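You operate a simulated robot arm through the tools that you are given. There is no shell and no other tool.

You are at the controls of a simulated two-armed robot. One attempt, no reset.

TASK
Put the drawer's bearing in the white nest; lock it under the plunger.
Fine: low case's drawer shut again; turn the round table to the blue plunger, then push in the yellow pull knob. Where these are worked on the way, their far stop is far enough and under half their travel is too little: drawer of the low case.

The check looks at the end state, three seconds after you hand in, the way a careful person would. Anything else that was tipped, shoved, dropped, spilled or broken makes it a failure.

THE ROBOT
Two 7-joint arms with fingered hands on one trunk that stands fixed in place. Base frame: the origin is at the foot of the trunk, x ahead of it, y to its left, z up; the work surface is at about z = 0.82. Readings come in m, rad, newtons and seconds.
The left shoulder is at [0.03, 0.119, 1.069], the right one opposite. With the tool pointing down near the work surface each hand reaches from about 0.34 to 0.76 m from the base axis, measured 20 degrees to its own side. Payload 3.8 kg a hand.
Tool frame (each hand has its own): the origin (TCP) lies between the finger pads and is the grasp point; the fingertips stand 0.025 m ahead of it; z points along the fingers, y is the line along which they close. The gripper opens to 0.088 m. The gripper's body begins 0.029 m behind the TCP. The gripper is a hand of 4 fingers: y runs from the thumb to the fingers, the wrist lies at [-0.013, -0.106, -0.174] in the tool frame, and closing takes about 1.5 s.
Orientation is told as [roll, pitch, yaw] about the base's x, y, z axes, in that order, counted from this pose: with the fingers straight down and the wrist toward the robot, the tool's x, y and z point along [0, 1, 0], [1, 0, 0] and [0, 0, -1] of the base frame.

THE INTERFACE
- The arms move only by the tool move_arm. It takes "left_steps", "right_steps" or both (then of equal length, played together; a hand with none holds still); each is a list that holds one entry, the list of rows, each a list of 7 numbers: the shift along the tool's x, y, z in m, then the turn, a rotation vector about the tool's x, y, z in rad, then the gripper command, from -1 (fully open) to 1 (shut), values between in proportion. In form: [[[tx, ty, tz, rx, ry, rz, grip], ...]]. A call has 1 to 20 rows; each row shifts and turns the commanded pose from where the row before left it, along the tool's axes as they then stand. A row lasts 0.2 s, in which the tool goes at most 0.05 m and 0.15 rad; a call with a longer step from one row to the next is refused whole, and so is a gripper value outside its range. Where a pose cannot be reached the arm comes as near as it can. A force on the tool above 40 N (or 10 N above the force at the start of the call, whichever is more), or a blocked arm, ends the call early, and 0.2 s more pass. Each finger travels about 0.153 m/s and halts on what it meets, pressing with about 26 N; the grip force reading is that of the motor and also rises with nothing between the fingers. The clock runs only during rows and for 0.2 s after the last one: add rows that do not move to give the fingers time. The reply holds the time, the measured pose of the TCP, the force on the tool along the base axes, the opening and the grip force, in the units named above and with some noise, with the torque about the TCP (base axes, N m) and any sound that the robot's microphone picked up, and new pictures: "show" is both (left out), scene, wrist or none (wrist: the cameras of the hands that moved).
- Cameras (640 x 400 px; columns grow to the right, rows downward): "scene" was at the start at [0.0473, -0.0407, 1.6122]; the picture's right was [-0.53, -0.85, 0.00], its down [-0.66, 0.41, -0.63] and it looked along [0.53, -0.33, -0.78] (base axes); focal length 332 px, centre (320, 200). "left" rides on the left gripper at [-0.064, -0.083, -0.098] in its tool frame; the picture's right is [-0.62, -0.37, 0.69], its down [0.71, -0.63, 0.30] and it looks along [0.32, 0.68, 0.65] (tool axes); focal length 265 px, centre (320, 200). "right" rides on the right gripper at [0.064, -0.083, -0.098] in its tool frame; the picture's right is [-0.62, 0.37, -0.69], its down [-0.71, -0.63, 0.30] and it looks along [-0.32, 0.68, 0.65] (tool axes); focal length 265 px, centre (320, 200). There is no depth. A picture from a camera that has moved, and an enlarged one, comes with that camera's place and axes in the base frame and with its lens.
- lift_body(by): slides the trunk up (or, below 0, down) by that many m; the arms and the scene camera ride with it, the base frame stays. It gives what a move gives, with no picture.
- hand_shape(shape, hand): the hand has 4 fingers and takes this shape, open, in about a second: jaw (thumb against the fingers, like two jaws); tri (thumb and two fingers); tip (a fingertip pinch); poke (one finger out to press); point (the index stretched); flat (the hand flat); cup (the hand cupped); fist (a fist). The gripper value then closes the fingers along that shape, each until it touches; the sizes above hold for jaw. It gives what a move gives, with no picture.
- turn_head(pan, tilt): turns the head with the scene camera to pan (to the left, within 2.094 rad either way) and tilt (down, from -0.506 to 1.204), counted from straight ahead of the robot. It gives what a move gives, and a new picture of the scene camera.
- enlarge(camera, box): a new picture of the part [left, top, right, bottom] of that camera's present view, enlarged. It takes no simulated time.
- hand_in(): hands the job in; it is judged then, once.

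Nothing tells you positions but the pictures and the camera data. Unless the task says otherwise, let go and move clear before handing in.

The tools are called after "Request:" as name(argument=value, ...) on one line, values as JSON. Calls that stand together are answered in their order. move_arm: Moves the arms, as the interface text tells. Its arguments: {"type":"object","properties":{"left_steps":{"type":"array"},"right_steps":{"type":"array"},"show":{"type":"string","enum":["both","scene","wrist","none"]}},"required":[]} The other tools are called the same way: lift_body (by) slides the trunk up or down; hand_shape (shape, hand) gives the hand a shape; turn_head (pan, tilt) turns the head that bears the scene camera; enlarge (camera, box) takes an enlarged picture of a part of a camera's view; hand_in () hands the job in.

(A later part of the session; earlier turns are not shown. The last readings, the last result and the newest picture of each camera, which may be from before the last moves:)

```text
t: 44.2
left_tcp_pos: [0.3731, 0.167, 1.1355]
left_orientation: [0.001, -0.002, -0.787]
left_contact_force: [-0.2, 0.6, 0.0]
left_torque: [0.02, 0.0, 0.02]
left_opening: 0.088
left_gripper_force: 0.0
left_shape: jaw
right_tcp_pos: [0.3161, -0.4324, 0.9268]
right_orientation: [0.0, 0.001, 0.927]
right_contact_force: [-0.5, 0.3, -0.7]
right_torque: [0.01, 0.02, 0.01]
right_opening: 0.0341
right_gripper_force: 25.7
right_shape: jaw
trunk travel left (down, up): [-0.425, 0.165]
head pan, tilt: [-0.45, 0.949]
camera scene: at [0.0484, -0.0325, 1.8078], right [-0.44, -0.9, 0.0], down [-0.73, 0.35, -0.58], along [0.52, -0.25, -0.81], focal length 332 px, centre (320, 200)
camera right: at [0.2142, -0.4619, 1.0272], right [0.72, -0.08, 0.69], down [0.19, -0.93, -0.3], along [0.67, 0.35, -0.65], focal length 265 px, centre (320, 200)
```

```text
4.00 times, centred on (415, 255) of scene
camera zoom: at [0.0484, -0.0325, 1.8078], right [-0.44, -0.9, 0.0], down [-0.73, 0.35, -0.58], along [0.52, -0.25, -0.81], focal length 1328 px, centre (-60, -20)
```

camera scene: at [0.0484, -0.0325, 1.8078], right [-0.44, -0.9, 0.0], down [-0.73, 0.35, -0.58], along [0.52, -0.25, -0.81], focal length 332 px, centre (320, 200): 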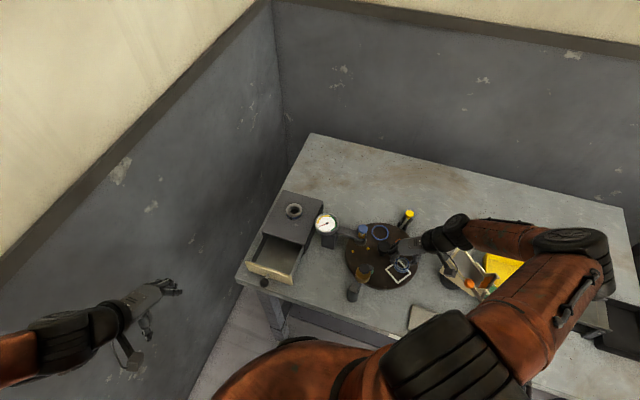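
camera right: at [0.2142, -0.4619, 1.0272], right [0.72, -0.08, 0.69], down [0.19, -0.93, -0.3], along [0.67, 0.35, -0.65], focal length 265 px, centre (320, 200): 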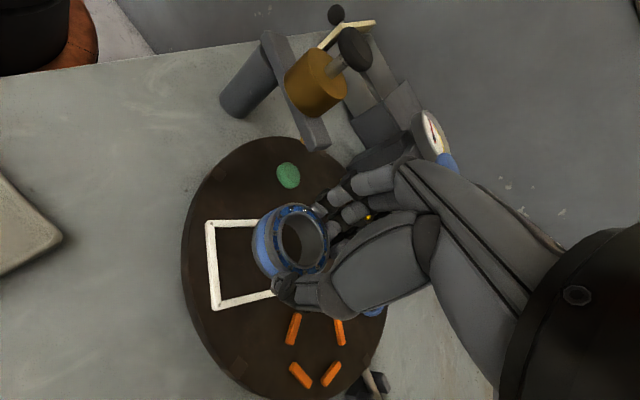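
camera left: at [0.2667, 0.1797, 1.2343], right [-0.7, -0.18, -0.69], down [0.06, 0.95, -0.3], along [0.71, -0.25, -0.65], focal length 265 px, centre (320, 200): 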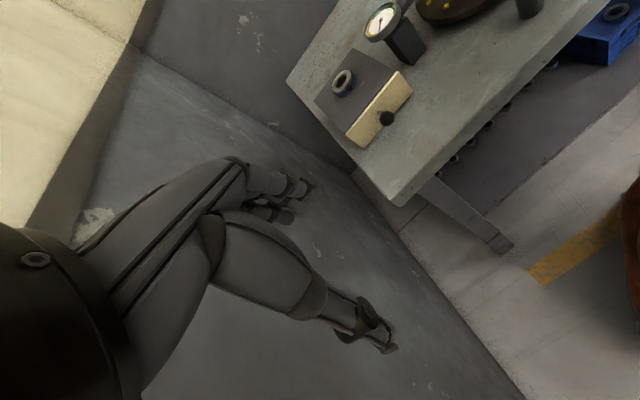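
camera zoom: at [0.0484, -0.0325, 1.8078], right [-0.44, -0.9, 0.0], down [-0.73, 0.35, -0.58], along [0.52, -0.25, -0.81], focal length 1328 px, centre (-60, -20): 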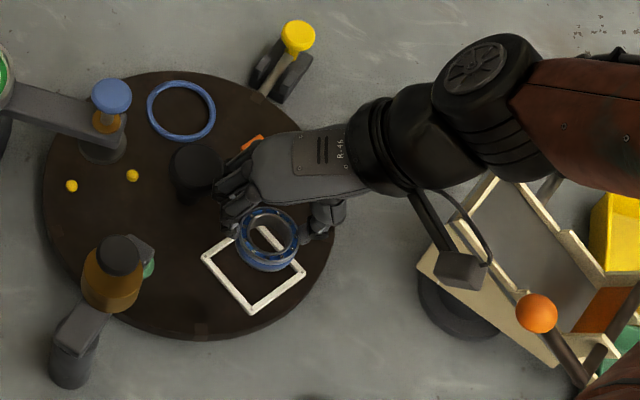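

Request:
enlarge(camera="scene", box=[370, 230, 430, 280])

Request:
enlarge(camera="right", box=[280, 150, 440, 270])

```text
8.00 times, centred on (400, 255) of scene
camera zoom: at [0.0484, -0.0325, 1.8078], right [-0.44, -0.9, 0.0], down [-0.73, 0.35, -0.58], along [0.52, -0.25, -0.81], focal length 2656 px, centre (-320, -240)
```

zoom: 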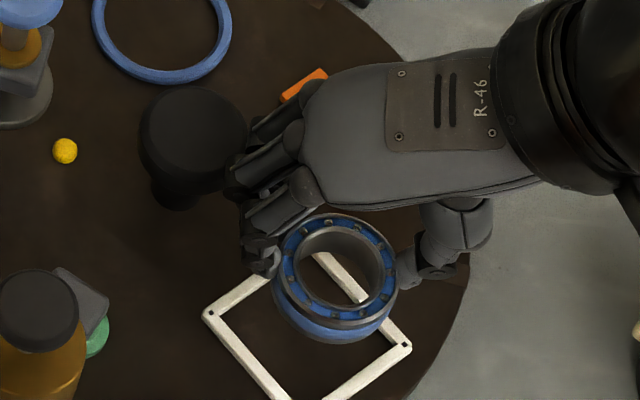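

```text
3.33 times, centred on (360, 210) of right
camera zoom: at [0.2142, -0.4619, 1.0272], right [0.72, -0.08, 0.69], down [0.19, -0.93, -0.3], along [0.67, 0.35, -0.65], focal length 885 px, centre (187, 167)
```

zoom: 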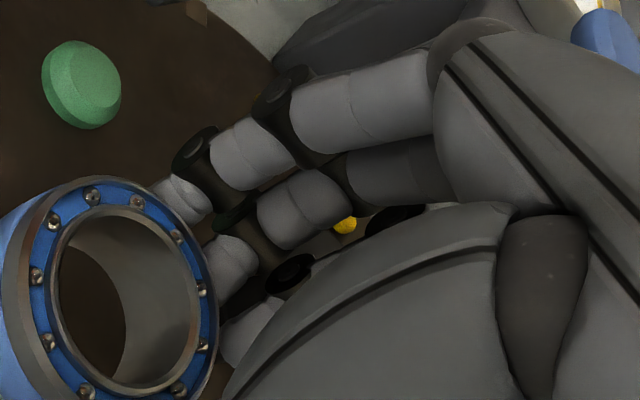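

At this angle the outer finger would come too close to the table's centre knob. I'll raise a little and swing the hand to ~90° yaw so the fingers pass clear, then look again.

Request:
move_arm(right_steps=[[[0, 0, -0.04, 0, 0, 0, 1], [0, 0, -0.01, 0, 0, -0.13, 1], [0, 0, 0, 0, 0, -0.13, 1], [0, 0, 0, 0, 0, -0.13, 1], [0, 0, 0, 0, 0, -0.13, 1], [0, 0, 0, 0, 0, -0.124, 1], [-0.0034, 0, 0, 0, 0, 0, 1], [0, 0, 0, 0, 0, 0, 1], [0, 0, 0, 0, 0, 0, 1]]])

Request:
enlarge(camera="right", box=[140, 150, 400, 370])

Request:
enlarge(camera="scene", box=[355, 205, 515, 305])

```text
t: 46.2
left_tcp_pos: [0.3729, 0.1674, 1.1355]
left_orientation: [0.0, 0.0, -0.786]
left_contact_force: [0.1, -0.2, 0.8]
left_torque: [0.02, 0.01, 0.0]
left_opening: 0.0878
left_gripper_force: 0.0
left_shape: jaw
right_tcp_pos: [0.3208, -0.4334, 0.9782]
right_orientation: [-0.001, 0.0, 1.57]
right_contact_force: [0.9, -0.2, -1.3]
right_torque: [0.05, -0.02, 0.0]
right_opening: 0.0344
right_gripper_force: 25.9
right_shape: jaw
trunk travel left (down, up): [-0.425, 0.165]
head pan, tilt: [-0.45, 0.949]
camera scene: at [0.0484, -0.0323, 1.8078], right [-0.44, -0.9, 0.0], down [-0.73, 0.35, -0.58], along [0.52, -0.25, -0.81], focal length 332 px, centre (320, 200)
camera right: at [0.2551, -0.5175, 1.0775], right [0.62, 0.37, 0.69], down [0.71, -0.63, -0.3], along [0.32, 0.68, -0.65], focal length 265 px, centre (320, 200)
```

scene: 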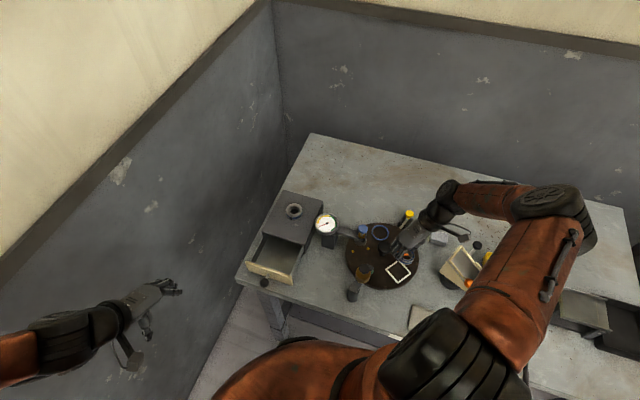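
right: 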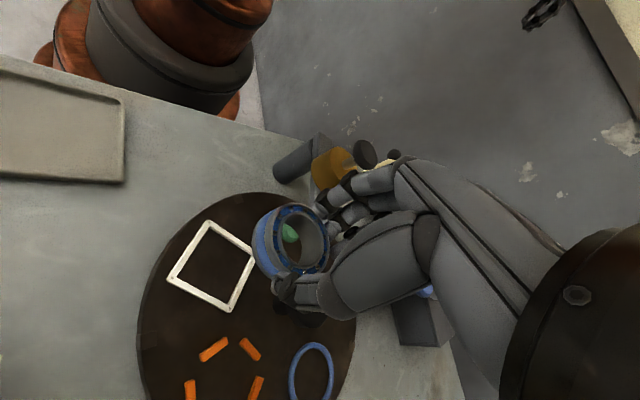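

```text
1.82 times, centred on (270, 260) of right
camera zoom: at [0.2551, -0.5175, 1.0775], right [0.62, 0.37, 0.69], down [0.71, -0.63, -0.3], along [0.32, 0.68, -0.65], focal length 483 px, centre (411, 91)
```

zoom: 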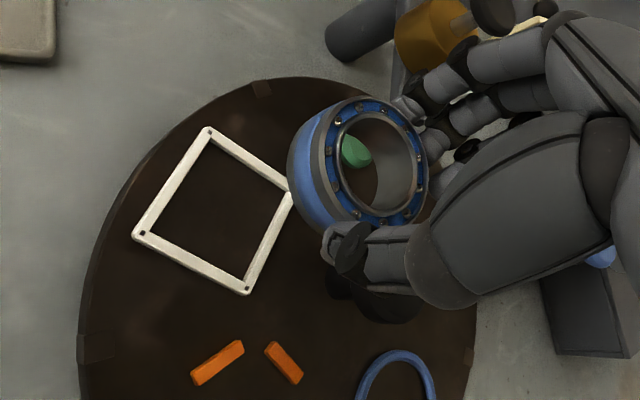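

```text
4.00 times, centred on (435, 255) of scene
camera zoom: at [0.0484, -0.0323, 1.8078], right [-0.44, -0.9, 0.0], down [-0.73, 0.35, -0.58], along [0.52, -0.25, -0.81], focal length 1328 px, centre (-140, -20)
```

zoom: 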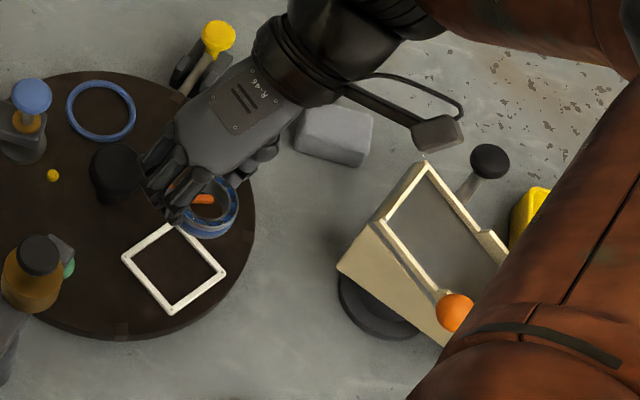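

Now the fingers clear the knob, and bearing and nest are within ~2 mm in the same camera. I'll trim that and descend to just above the nest.

Request:
move_arm(right_steps=[[[0.001, -0.0012, 0.03, 0, 0, 0, 1], [0, 0, 0.025, 0, 0, 0, 1], [0, 0, 0.017, 0, 0, 0, 1], [0, 0, 0, 0, 0, 0, 1], [0, 0, 0, 0, 0, 0, 1]]])

Request:
enlarge(camera="right", box=[190, 170, 370, 320])

Request:
enlarge(camera="scene", box=[370, 220, 490, 300])

```text
t: 47.4
left_tcp_pos: [0.3718, 0.1661, 1.1355]
left_orientation: [0.001, 0.0, -0.79]
left_contact_force: [0.4, -0.2, 0.6]
left_torque: [0.04, 0.0, -0.02]
left_opening: 0.0879
left_gripper_force: 0.1
left_shape: jaw
right_tcp_pos: [0.3192, -0.4338, 0.9058]
right_orientation: [-0.002, 0.0, 1.57]
right_contact_force: [-1.3, -1.0, -0.9]
right_torque: [-0.01, 0.02, 0.02]
right_opening: 0.0342
right_gripper_force: 26.3
right_shape: jaw
trunk travel left (down, up): [-0.425, 0.165]
head pan, tilt: [-0.45, 0.949]
camera scene: at [0.0484, -0.0323, 1.8078], right [-0.44, -0.9, 0.0], down [-0.73, 0.35, -0.58], along [0.52, -0.25, -0.81], focal length 332 px, centre (320, 200)
camera right: at [0.2546, -0.5185, 1.0053], right [0.62, 0.37, 0.69], down [0.71, -0.63, -0.3], along [0.32, 0.68, -0.65], focal length 265 px, centre (320, 200)
```

scene: 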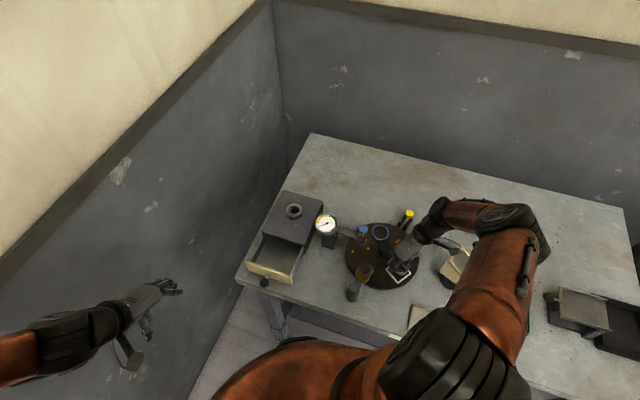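
right: 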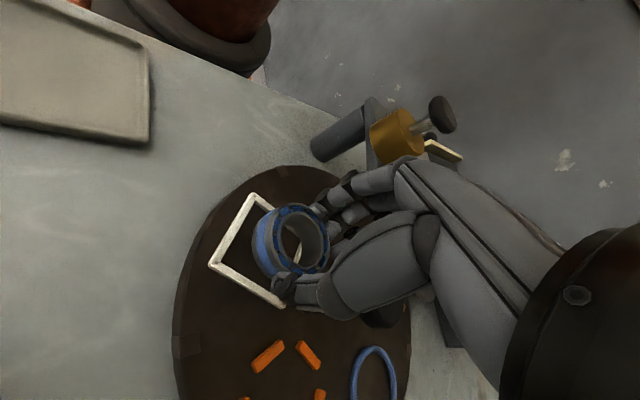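

```text
2.67 times, centred on (280, 245) of right
camera zoom: at [0.2546, -0.5185, 1.0053], right [0.62, 0.37, 0.69], down [0.71, -0.63, -0.3], along [0.32, 0.68, -0.65], focal length 708 px, centre (427, 80)
```

zoom: 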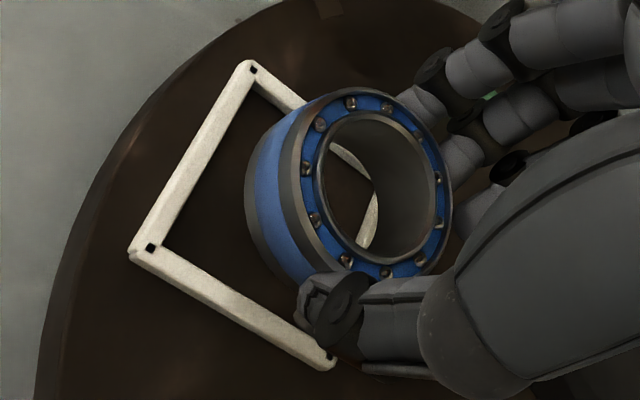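

```text
5.00 times, centred on (430, 260) of scene
camera zoom: at [0.0484, -0.0323, 1.8078], right [-0.44, -0.9, 0.0], down [-0.73, 0.35, -0.58], along [0.52, -0.25, -0.81], focal length 1660 px, centre (-230, -100)
```

zoom: 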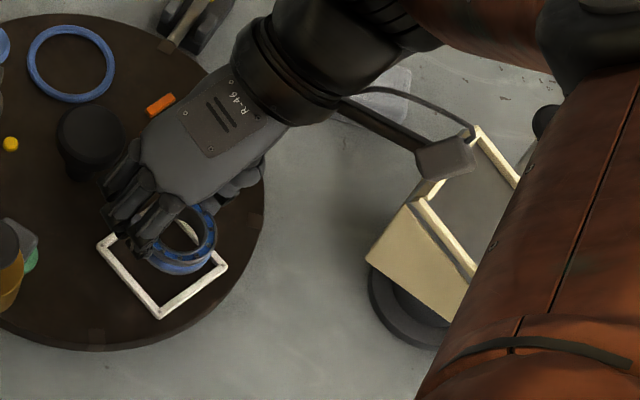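

Aligned within about 1 mm. Descending the last centimetres with force checks.

Request:
move_arm(right_steps=[[[0, 0, 0.008, 0, 0, 0, 1], [0, 0, 0.006, 0, 0, 0, 1], [0, 0, 0.004, 0, 0, 0, 1], [0, 0, 0, 0, 0, 0, 1]]])

Request:
enlarge(camera="right", box=[190, 170, 370, 320])

Request:
enlarge(camera="scene", box=[370, 220, 490, 300])

```text
t: 48.4
left_tcp_pos: [0.3727, 0.1665, 1.134]
left_orientation: [0.001, 0.0, -0.786]
left_contact_force: [0.0, -0.4, -0.3]
left_torque: [-0.03, -0.01, -0.03]
left_opening: 0.0878
left_gripper_force: 0.0
left_shape: jaw
right_tcp_pos: [0.3198, -0.4328, 0.8882]
right_orientation: [0.0, 0.0, 1.571]
right_contact_force: [0.5, -0.4, -1.5]
right_torque: [0.01, -0.03, 0.01]
right_opening: 0.0345
right_gripper_force: 25.4
right_shape: jaw
trunk travel left (down, up): [-0.425, 0.165]
head pan, tilt: [-0.45, 0.949]
camera scene: at [0.0484, -0.0323, 1.8078], right [-0.44, -0.9, 0.0], down [-0.73, 0.35, -0.58], along [0.52, -0.25, -0.81], focal length 332 px, centre (320, 200)
camera right: at [0.2544, -0.5184, 0.9872], right [0.62, 0.37, 0.69], down [0.71, -0.63, -0.3], along [0.32, 0.68, -0.65], focal length 265 px, centre (320, 200)
```

scene: 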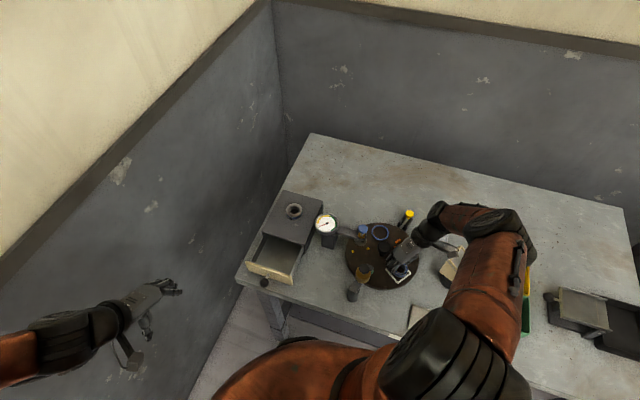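
right: 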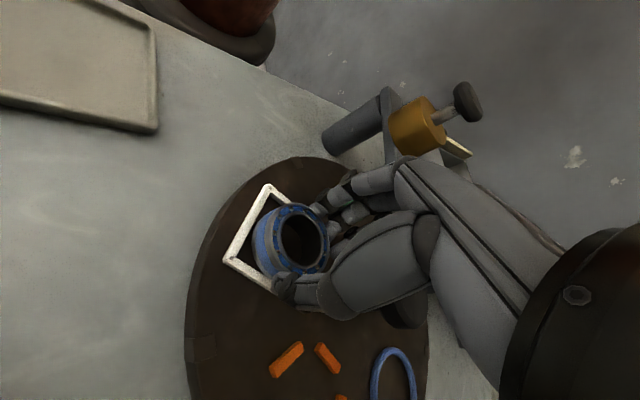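

```text
2.67 times, centred on (280, 245) of right
camera zoom: at [0.2544, -0.5184, 0.9872], right [0.62, 0.37, 0.69], down [0.71, -0.63, -0.3], along [0.32, 0.68, -0.65], focal length 708 px, centre (427, 80)
```

zoom: 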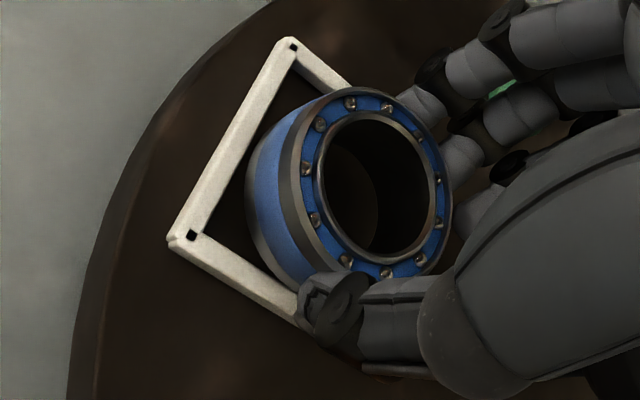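

```text
5.00 times, centred on (430, 260) of scene
camera zoom: at [0.0484, -0.0323, 1.8078], right [-0.44, -0.9, 0.0], down [-0.73, 0.35, -0.58], along [0.52, -0.25, -0.81], focal length 1660 px, centre (-230, -100)
```

zoom: 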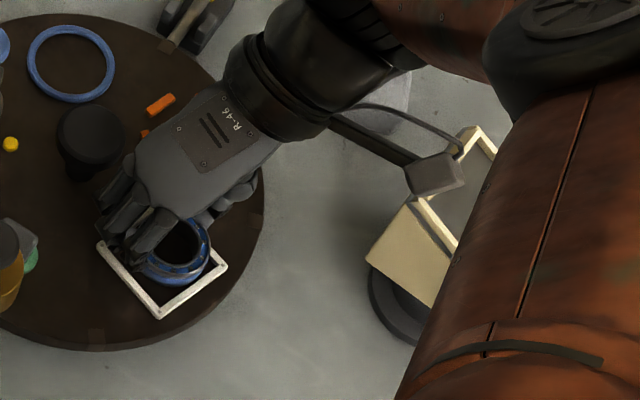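

Request:
move_arm(right_steps=[[[0, 0, 0.003, 0, 0, 0, 1], [0, 0, 0.003, 0, 0, 0, 1], [0, 0, 0, 0, 0, 0, 1]]], show="none")

Request:
enlarge(camera="right", box=[190, 170, 370, 320])

```text
t: 49.2
left_tcp_pos: [0.3713, 0.1676, 1.136]
left_orientation: [0.0, 0.001, -0.788]
left_contact_force: [0.2, -0.1, 0.6]
left_torque: [0.01, 0.02, -0.01]
left_opening: 0.0879
left_gripper_force: 0.0
left_shape: jaw
right_tcp_pos: [0.3189, -0.4331, 0.8845]
right_orientation: [0.0, 0.002, 1.571]
right_contact_force: [1.0, -0.2, 15.0]
right_torque: [-0.29, 0.0, -0.01]
right_opening: 0.0354
right_gripper_force: 26.0
right_shape: jaw
trunk travel left (down, up): [-0.425, 0.165]
head pan, tilt: [-0.45, 0.949]
```

```text
2.67 times, centred on (280, 245) of right
camera zoom: at [0.2541, -0.518, 0.9832], right [0.62, 0.37, 0.69], down [0.71, -0.63, -0.3], along [0.33, 0.68, -0.65], focal length 708 px, centre (427, 80)
```

zoom: 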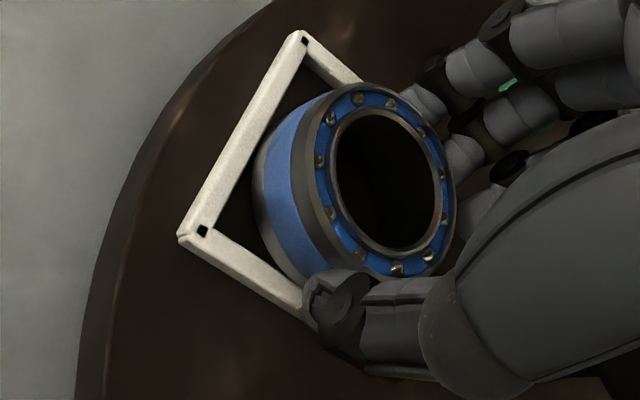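

The -y edge of the bearing touched the frame bar (15 N, torque about x points to that side). I'll lift slightly, shift +y by about 2 mm, and retry.

Request:
move_arm(right_steps=[[[0, 0, -0.005, 0, 0, 0, 1], [0, 0.0022, 0, 0, 0, 0, 1], [0, 0, 0, 0, 0, 0, 1], [0, 0, 0.003, 0, 0, 0, 1], [0, 0, 0.003, 0, 0, 0, 1], [0, 0, 0, 0, 0, 0, 1]]], show="none")

Request:
enlarge(camera="right", box=[190, 170, 370, 320])

```text
t: 50.6
left_tcp_pos: [0.3714, 0.1671, 1.1348]
left_orientation: [0.001, 0.0, -0.789]
left_contact_force: [-0.4, 0.4, -0.8]
left_torque: [0.05, 0.01, 0.02]
left_opening: 0.0877
left_gripper_force: 0.0
left_shape: jaw
right_tcp_pos: [0.3188, -0.4316, 0.882]
right_orientation: [0.001, -0.001, 1.571]
right_contact_force: [-0.1, 0.4, 3.2]
right_torque: [0.09, 0.03, 0.0]
right_opening: 0.035
right_gripper_force: 26.1
right_shape: jaw
trunk travel left (down, up): [-0.425, 0.165]
head pan, tilt: [-0.45, 0.949]
```

```text
2.67 times, centred on (280, 245) of right
camera zoom: at [0.2538, -0.5165, 0.9812], right [0.62, 0.37, 0.69], down [0.71, -0.63, -0.3], along [0.32, 0.68, -0.65], focal length 708 px, centre (427, 80)
```

zoom: 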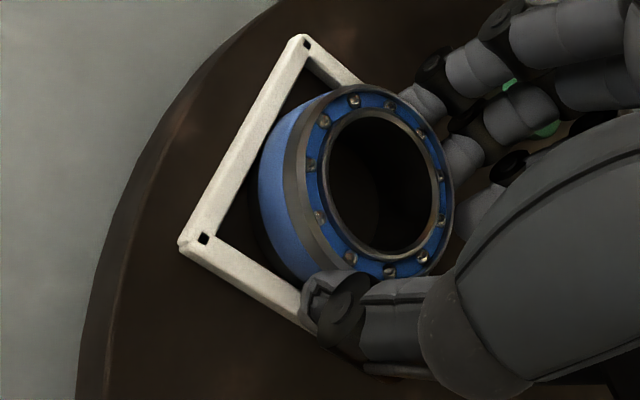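

Request:
move_arm(right_steps=[[[0, 0, 0.002, 0, 0, 0, 1], [0, 0, 0.002, 0, 0, 0, 1], [0, 0, 0, 0, 0, 0, 1]]], show="none")

Request:
enlarge(camera="right", box=[190, 170, 370, 320])

Request:
enlarge(camera="scene", box=[375, 240, 435, 285])

```text
t: 51.6
left_tcp_pos: [0.371, 0.1672, 1.1352]
left_orientation: [0.0, -0.001, -0.787]
left_contact_force: [0.7, -0.5, 0.6]
left_torque: [0.04, -0.02, 0.01]
left_opening: 0.088
left_gripper_force: 0.0
left_shape: jaw
right_tcp_pos: [0.3197, -0.4322, 0.8811]
right_orientation: [-0.001, -0.001, 1.569]
right_contact_force: [-3.6, 0.4, 22.9]
right_torque: [0.09, 0.19, 0.08]
right_opening: 0.0356
right_gripper_force: 26.9
right_shape: jaw
trunk travel left (down, up): [-0.425, 0.165]
head pan, tilt: [-0.45, 0.949]
stopped in row 3 (right hand): the force on the tool passed its limit at 41 N (the readings are from after the stop); the commanded pose is now the measured one
```

```text
2.67 times, centred on (280, 245) of right
camera zoom: at [0.2543, -0.5173, 0.9795], right [0.62, 0.37, 0.69], down [0.71, -0.63, -0.3], along [0.33, 0.68, -0.65], focal length 708 px, centre (427, 80)
```

zoom: 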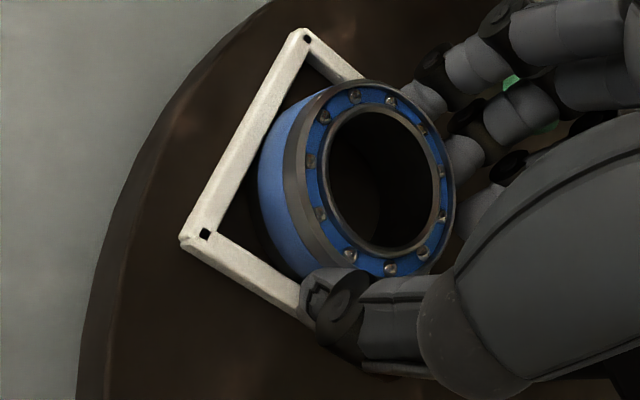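

```text
8.89 times, centred on (405, 262) of scene
camera zoom: at [0.0468, -0.0313, 1.8078], right [-0.44, -0.9, 0.0], down [-0.73, 0.35, -0.58], along [0.52, -0.25, -0.81], focal length 2951 px, centre (-436, -356)
```

zoom: 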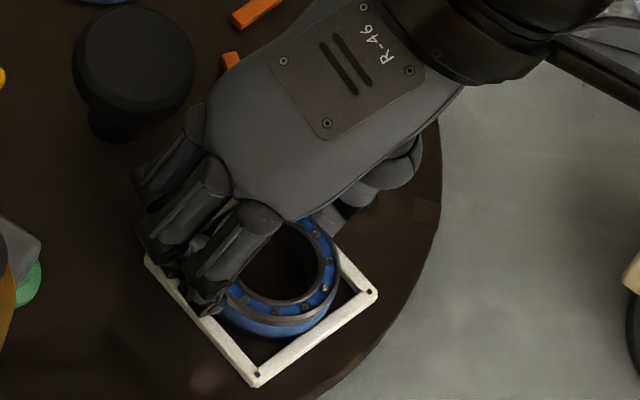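

The support force is now central and the bearing looks seated inside the frame. I'll relax, open gently, and lift straight up.

Request:
move_arm(right_steps=[[[0, 0, -0.0005, 0, 0, 0, 0.6], [0, 0, 0, 0, 0, 0, 0.4], [0, 0, 0, 0, 0, 0, 0.2], [0, 0, 0, 0, 0, 0, 0], [0, 0, 0, 0, 0, 0, -0.2], [0, 0, 0, 0, 0, 0, -0.4], [0, 0, 0, 0, 0, 0, -0.4]]], show="wrist")

Request:
enlarge(camera="right", box=[190, 150, 370, 320])

Request:
enlarge(camera="scene", box=[375, 240, 435, 285])

```text
t: 53.2
left_tcp_pos: [0.3708, 0.1681, 1.1348]
left_orientation: [0.0, 0.0, -0.788]
left_contact_force: [-0.6, -1.2, 1.4]
left_torque: [0.02, -0.01, -0.02]
left_opening: 0.0879
left_gripper_force: 0.1
left_shape: jaw
right_tcp_pos: [0.3194, -0.4316, 0.8787]
right_orientation: [-0.004, 0.0, 1.568]
right_contact_force: [3.1, -0.1, 14.7]
right_torque: [0.58, 0.04, -0.14]
right_opening: 0.0614
right_gripper_force: 0.1
right_shape: jaw
trunk travel left (down, up): [-0.425, 0.165]
head pan, tilt: [-0.45, 0.949]
camera right: at [0.2548, -0.5162, 0.9784], right [0.62, 0.37, 0.69], down [0.71, -0.63, -0.3], along [0.33, 0.68, -0.65], focal length 265 px, centre (320, 200)
```

right: 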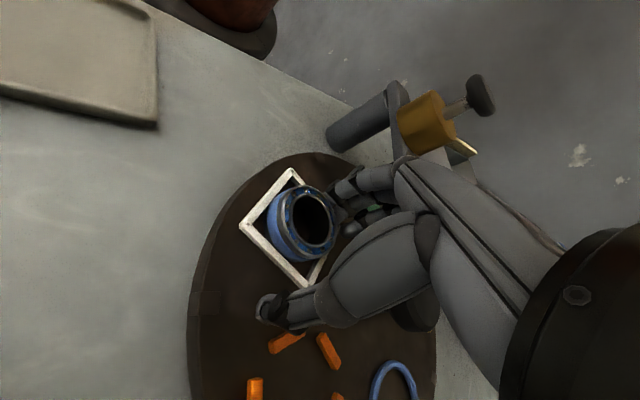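

```text
2.35 times, centred on (280, 235) of right
camera zoom: at [0.2548, -0.5162, 0.9784], right [0.62, 0.37, 0.69], down [0.71, -0.63, -0.3], along [0.33, 0.68, -0.65], focal length 624 px, centre (414, 118)
```

zoom: 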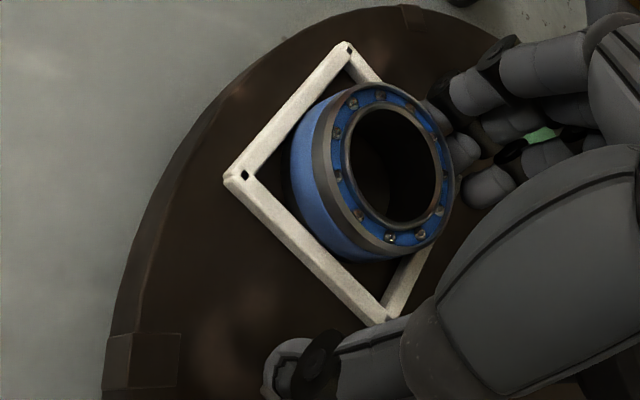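

```text
8.89 times, centred on (405, 262) of scene
camera zoom: at [0.0476, -0.031, 1.8079], right [-0.44, -0.9, 0.0], down [-0.73, 0.35, -0.58], along [0.52, -0.25, -0.81], focal length 2951 px, centre (-436, -356)
```

zoom: 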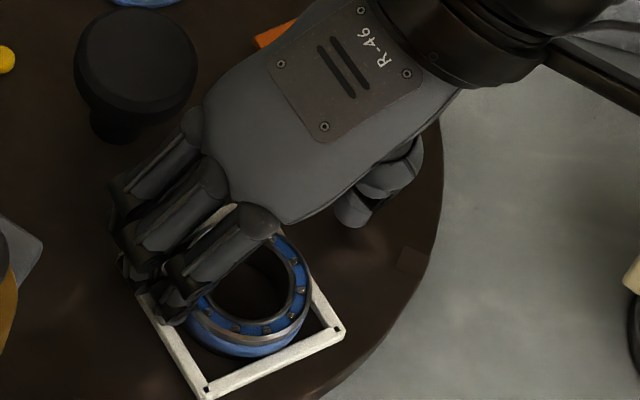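

The opening fingers pushed on the frame and the table turned a few degrees, so the pin isn't engaged. The bearing moved along inside the nest. Lifting clear now.

Request:
move_arm(right_steps=[[[0, 0, -0.01, 0, 0, 0, -0.4], [0, 0, -0.015, 0, 0, 0, -0.4], [0, 0, -0.02, 0, 0, 0, -0.4], [0, 0, -0.03, 0, 0, 0, -0.4], [0, 0, -0.04, 0, 0, 0, -0.4], [0, 0, -0.04, 0, 0, 0, -0.4], [0, 0, -0.04, 0, 0, 0, -0.4]]])

Request:
enlarge(camera="right", box=[80, 150, 400, 390])

Request:
enlarge(camera="scene", box=[335, 200, 455, 300])

```text
t: 54.8
left_tcp_pos: [0.372, 0.167, 1.1347]
left_orientation: [0.0, 0.0, -0.787]
left_contact_force: [-0.9, -0.1, -0.3]
left_torque: [-0.03, 0.0, 0.0]
left_opening: 0.0877
left_gripper_force: 0.1
left_shape: jaw
right_tcp_pos: [0.3187, -0.4337, 1.0758]
right_orientation: [-0.002, -0.001, 1.569]
right_contact_force: [0.3, 0.6, -0.9]
right_torque: [-0.01, -0.01, -0.01]
right_opening: 0.0612
right_gripper_force: 0.0
right_shape: jaw
trunk travel left (down, up): [-0.425, 0.165]
head pan, tilt: [-0.45, 0.949]
camera scene: at [0.0478, -0.0314, 1.8078], right [-0.44, -0.9, 0.0], down [-0.73, 0.35, -0.58], along [0.52, -0.25, -0.81], focal length 332 px, centre (320, 200)
camera right: at [0.2537, -0.5184, 1.1742], right [0.62, 0.37, 0.69], down [0.71, -0.63, -0.3], along [0.33, 0.68, -0.65], focal length 265 px, centre (320, 200)
```

scene: 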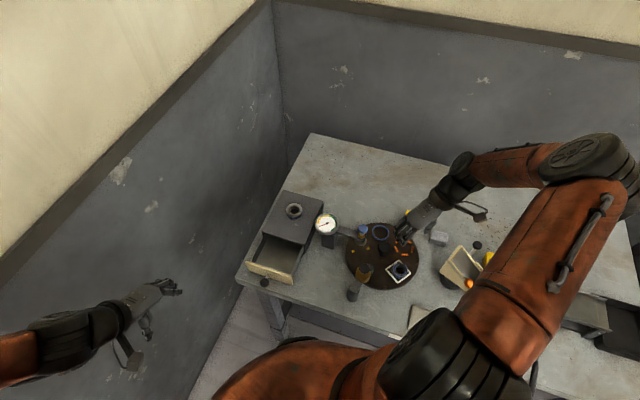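
right: 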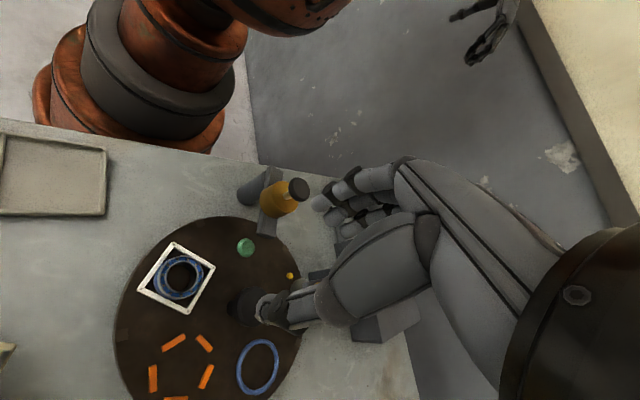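

```text
1.67 times, centred on (240, 270) of right
camera zoom: at [0.2537, -0.5184, 1.1742], right [0.62, 0.37, 0.69], down [0.71, -0.63, -0.3], along [0.33, 0.68, -0.65], focal length 442 px, centre (453, 83)
```

zoom: 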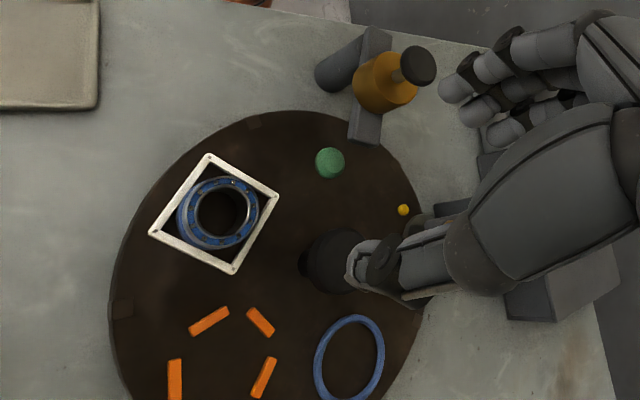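

```text
4.00 times, centred on (395, 250) of scene
camera zoom: at [0.0478, -0.0314, 1.8078], right [-0.44, -0.9, 0.0], down [-0.73, 0.35, -0.58], along [0.52, -0.25, -0.81], focal length 1328 px, centre (20, 0)
```

zoom: 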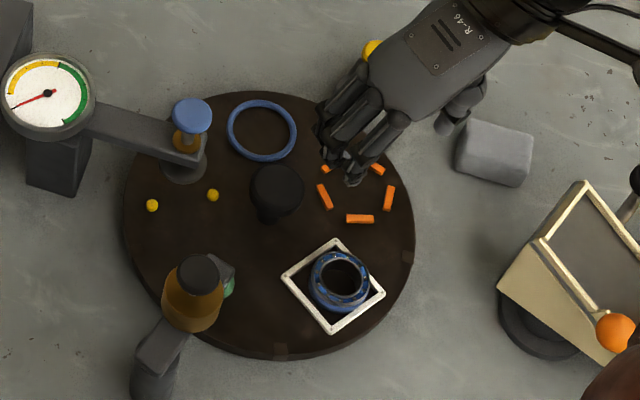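

Request:
enlarge(camera="right", box=[125, 225, 225, 325])

Request:
enlarge(camera="scene", box=[380, 250, 420, 290])

Request:
enlarge(camera="right", box=[110, 330, 310, 400])

```text
4.00 times, centred on (175, 275) of right
camera zoom: at [0.2537, -0.5184, 1.1742], right [0.62, 0.37, 0.69], down [0.71, -0.63, -0.3], along [0.33, 0.68, -0.65], focal length 1062 px, centre (900, -100)
```

zoom: 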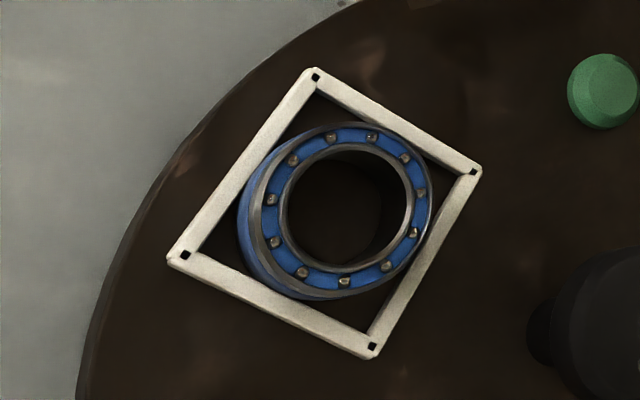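

```text
10.00 times, centred on (400, 270) of scene
camera zoom: at [0.0478, -0.0314, 1.8078], right [-0.44, -0.9, 0.0], down [-0.73, 0.35, -0.58], along [0.52, -0.25, -0.81], focal length 3320 px, centre (-480, -500)
```

zoom: 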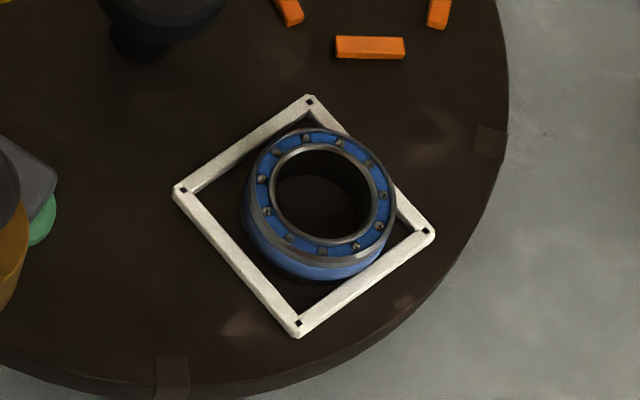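

```text
3.20 times, centred on (210, 365) of right
camera zoom: at [0.2537, -0.5184, 1.1742], right [0.62, 0.37, 0.69], down [0.71, -0.63, -0.3], along [0.33, 0.68, -0.65], focal length 849 px, centre (672, -328)
```

zoom: 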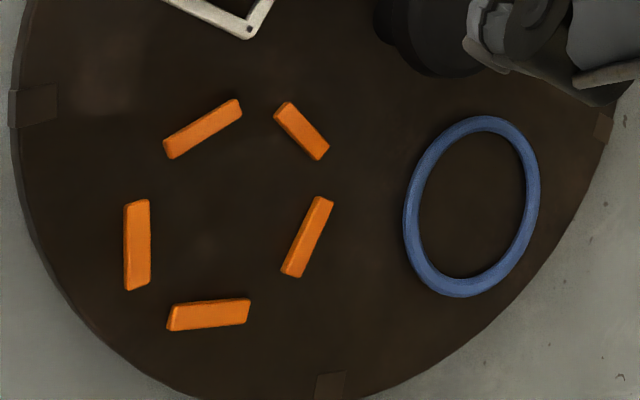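

The bearing is seated flat inside the white frame. The table turns freely, so I plan to crank it with one finger inside the raised blue ring, which travels clockwise through open space. First I'll move the hand to the ring side and look at the "poke" shape.

Request:
hand_shape(hand="right", shape="poke")

Request:
move_arm(right_steps=[[[0, 0, 0, 0, 0, 0.13, -1], [0, 0, 0, 0, 0, 0.13, -1], [0, 0, 0, 0, 0, 0.13, -1], [0, 0, 0, 0, 0, 0.13, -1], [0, 0, 0, 0, 0, 0.13, -1], [0, 0, 0, 0, 0, 0.13, -1], [0, 0, 0, 0, 0, 0, -1]]])

Request:
enlarge(camera="right", box=[160, 100, 500, 380])

Request:
enlarge(camera="scene", box=[335, 180, 475, 300])

```text
t: 55.7
left_tcp_pos: [0.3733, 0.1671, 1.1356]
left_orientation: [-0.001, 0.001, -0.787]
left_contact_force: [-0.3, 0.0, -0.2]
left_torque: [-0.03, 0.0, 0.01]
left_opening: 0.0879
left_gripper_force: 0.1
left_shape: jaw
right_tcp_pos: [0.32, -0.434, 1.0738]
right_orientation: [-0.002, 0.001, 1.568]
right_contact_force: [-0.2, -0.5, 0.2]
right_torque: [-0.02, 0.01, 0.01]
right_opening: 0.0
right_gripper_force: 0.0
right_shape: poke
trunk travel left (down, up): [-0.425, 0.165]
head pan, tilt: [-0.45, 0.949]
```

```text
t: 57.3
left_tcp_pos: [0.3722, 0.1672, 1.1357]
left_orientation: [0.001, -0.001, -0.787]
left_contact_force: [-0.2, 0.5, 0.4]
left_torque: [-0.01, 0.0, 0.02]
left_opening: 0.0877
left_gripper_force: 0.1
left_shape: jaw
right_tcp_pos: [0.3202, -0.4315, 1.0732]
right_orientation: [-0.001, 0.0, 0.787]
right_contact_force: [-0.3, 0.4, 0.8]
right_torque: [0.02, 0.0, 0.0]
right_opening: 0.0001
right_gripper_force: 0.0
right_shape: poke
trunk travel left (down, up): [-0.425, 0.165]
head pan, tilt: [-0.45, 0.949]
camera scene: at [0.0485, -0.0323, 1.8078], right [-0.44, -0.9, 0.0], down [-0.73, 0.35, -0.58], along [0.52, -0.25, -0.81], focal length 332 px, centre (320, 200)
camera right: at [0.2142, -0.4475, 1.1731], right [0.7, -0.18, 0.69], down [0.06, -0.95, -0.3], along [0.71, 0.26, -0.65], focal length 265 px, centre (320, 200)
```

scene: 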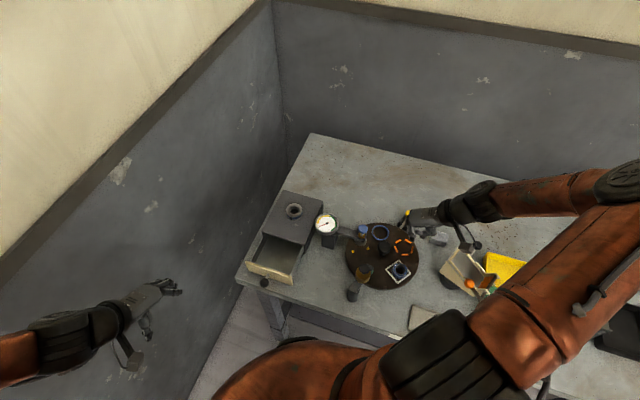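
right: 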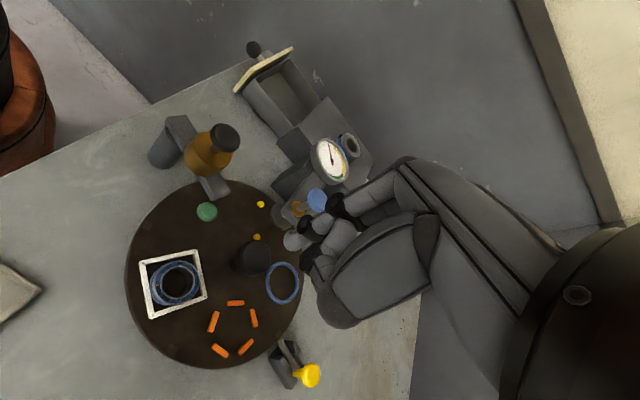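

```text
1.43 times, centred on (330, 240) of right
camera zoom: at [0.2142, -0.4475, 1.1731], right [0.7, -0.18, 0.69], down [0.06, -0.95, -0.3], along [0.71, 0.26, -0.65], focal length 379 px, centre (306, 143)
```

zoom: 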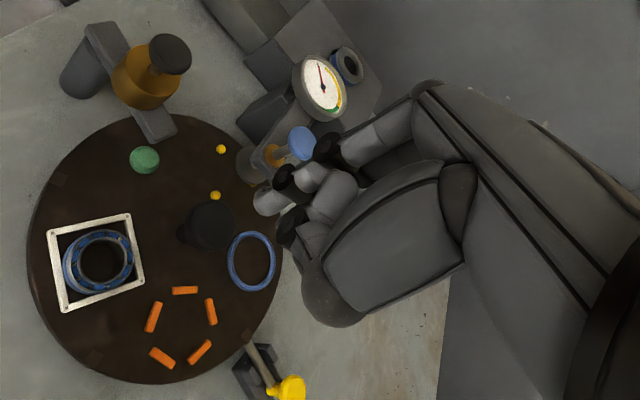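

```text
3.33 times, centred on (405, 240) of scene
camera zoom: at [0.0485, -0.0323, 1.8078], right [-0.44, -0.9, 0.0], down [-0.73, 0.35, -0.58], along [0.52, -0.25, -0.81], focal length 1106 px, centre (37, 67)
```

zoom: 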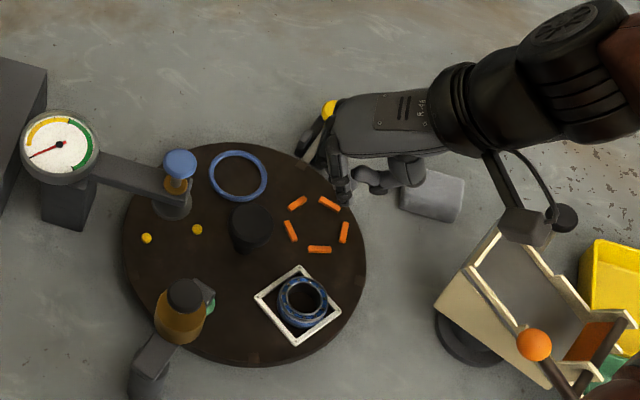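

The poke finger's tip is on the TCP axis, about 2.5 cm ahead. Before cranking I'll check whether the pin is really out of the rim notch.

Request:
enlarge(camera="right", box=[255, 325, 335, 395])

Request:
enlarge(camera="scene", box=[385, 195, 425, 235])

```text
5.71 times, centred on (295, 360) of right
camera zoom: at [0.2142, -0.4475, 1.1731], right [0.7, -0.18, 0.69], down [0.06, -0.95, -0.3], along [0.71, 0.26, -0.65], focal length 1517 px, centre (463, -714)
```

zoom: 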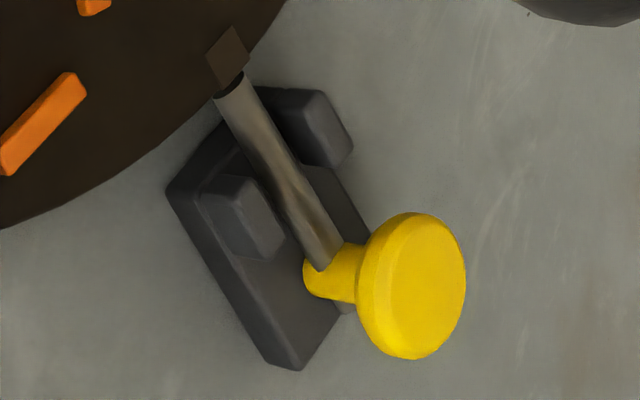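

```text
10.00 times, centred on (405, 215) of scene
camera zoom: at [0.0485, -0.0323, 1.8078], right [-0.44, -0.9, 0.0], down [-0.73, 0.35, -0.58], along [0.52, -0.25, -0.81], focal length 3320 px, centre (-530, 50)
```

zoom: 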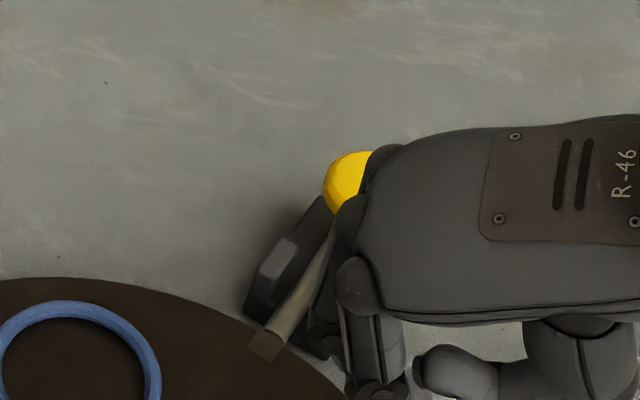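

The pin's end face is visible just outside the rim notch, so it is withdrawn. Moving the poke finger above the blue ring.

Request:
move_arm(right_steps=[[[-0.0276, 0.0201, 0, 0, 0, 0, -1], [-0.0276, 0.0201, 0, 0, 0, 0, -1], [-0.0276, 0.0201, 0, 0, 0, 0, -1], [-0.0276, 0.0201, 0, 0, 0, 0, -1], [0, 0, 0.04, 0, 0, 0, -1], [0, 0, 0.04, 0, 0, 0, -1], [0, 0, 0.04, 0, 0, 0, -1], [0, 0, 0.03, 0, 0, 0, -1], [0, 0, 0, 0, 0, 0, -1]]])

Request:
enlarge(camera="right", box=[180, 140, 420, 340])

Request:
enlarge(camera="scene", box=[335, 190, 455, 290])

```text
t: 59.3
left_tcp_pos: [0.3714, 0.1671, 1.1362]
left_orientation: [0.0, -0.001, -0.788]
left_contact_force: [0.4, -0.1, 0.1]
left_torque: [0.01, -0.01, 0.0]
left_opening: 0.0879
left_gripper_force: 0.0
left_shape: jaw
right_tcp_pos: [0.4567, -0.4523, 0.9248]
right_orientation: [0.001, -0.003, 0.788]
right_contact_force: [0.5, -0.7, -0.3]
right_torque: [0.0, -0.01, 0.0]
right_opening: 0.0
right_gripper_force: 0.1
right_shape: poke
trunk travel left (down, up): [-0.425, 0.165]
head pan, tilt: [-0.45, 0.949]
camera scene: at [0.0482, -0.0322, 1.8079], right [-0.44, -0.9, 0.0], down [-0.73, 0.35, -0.58], along [0.52, -0.25, -0.81], focal length 332 px, centre (320, 200)
camera right: at [0.3511, -0.4673, 1.0238], right [0.7, -0.18, 0.69], down [0.06, -0.95, -0.31], along [0.71, 0.26, -0.65], focal length 265 px, centre (320, 200)
```

scene: 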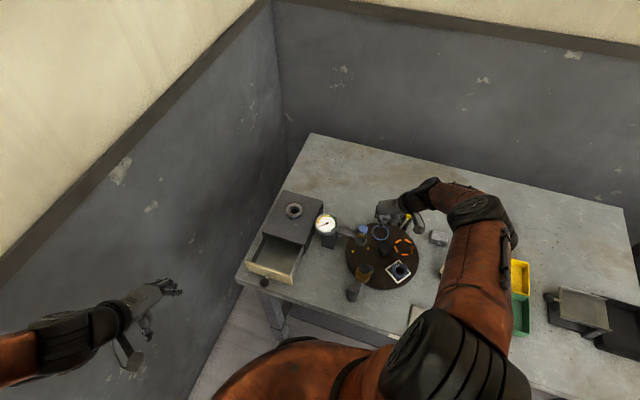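
right: 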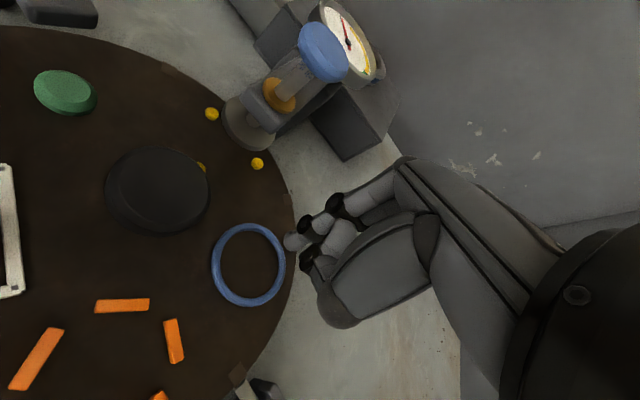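

```text
2.00 times, centred on (300, 240) of right
camera zoom: at [0.3511, -0.4673, 1.0238], right [0.7, -0.18, 0.69], down [0.06, -0.95, -0.31], along [0.71, 0.26, -0.65], focal length 531 px, centre (360, 120)
```

zoom: 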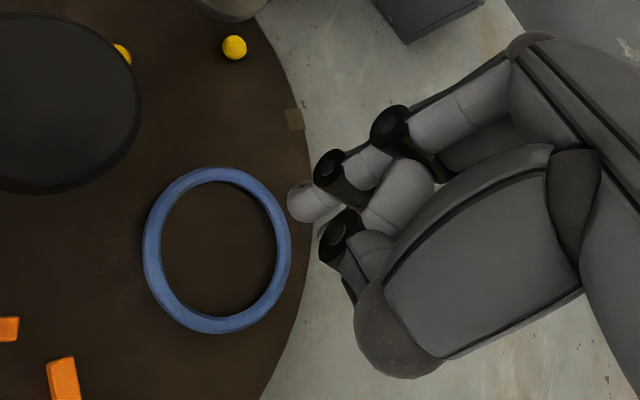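

```text
4.00 times, centred on (395, 240) of scene
camera zoom: at [0.0482, -0.0322, 1.8079], right [-0.44, -0.9, 0.0], down [-0.73, 0.35, -0.58], along [0.52, -0.25, -0.81], focal length 1328 px, centre (20, 40)
```

zoom: 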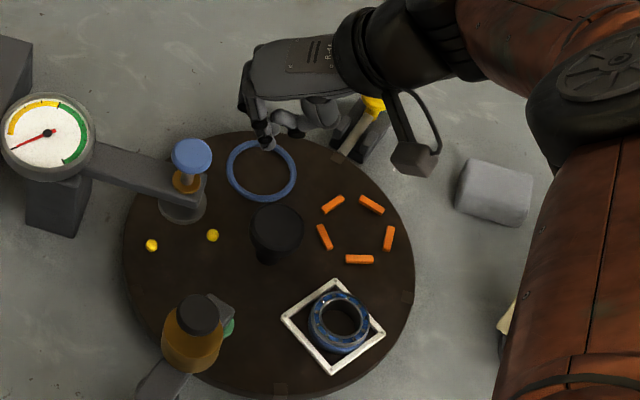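

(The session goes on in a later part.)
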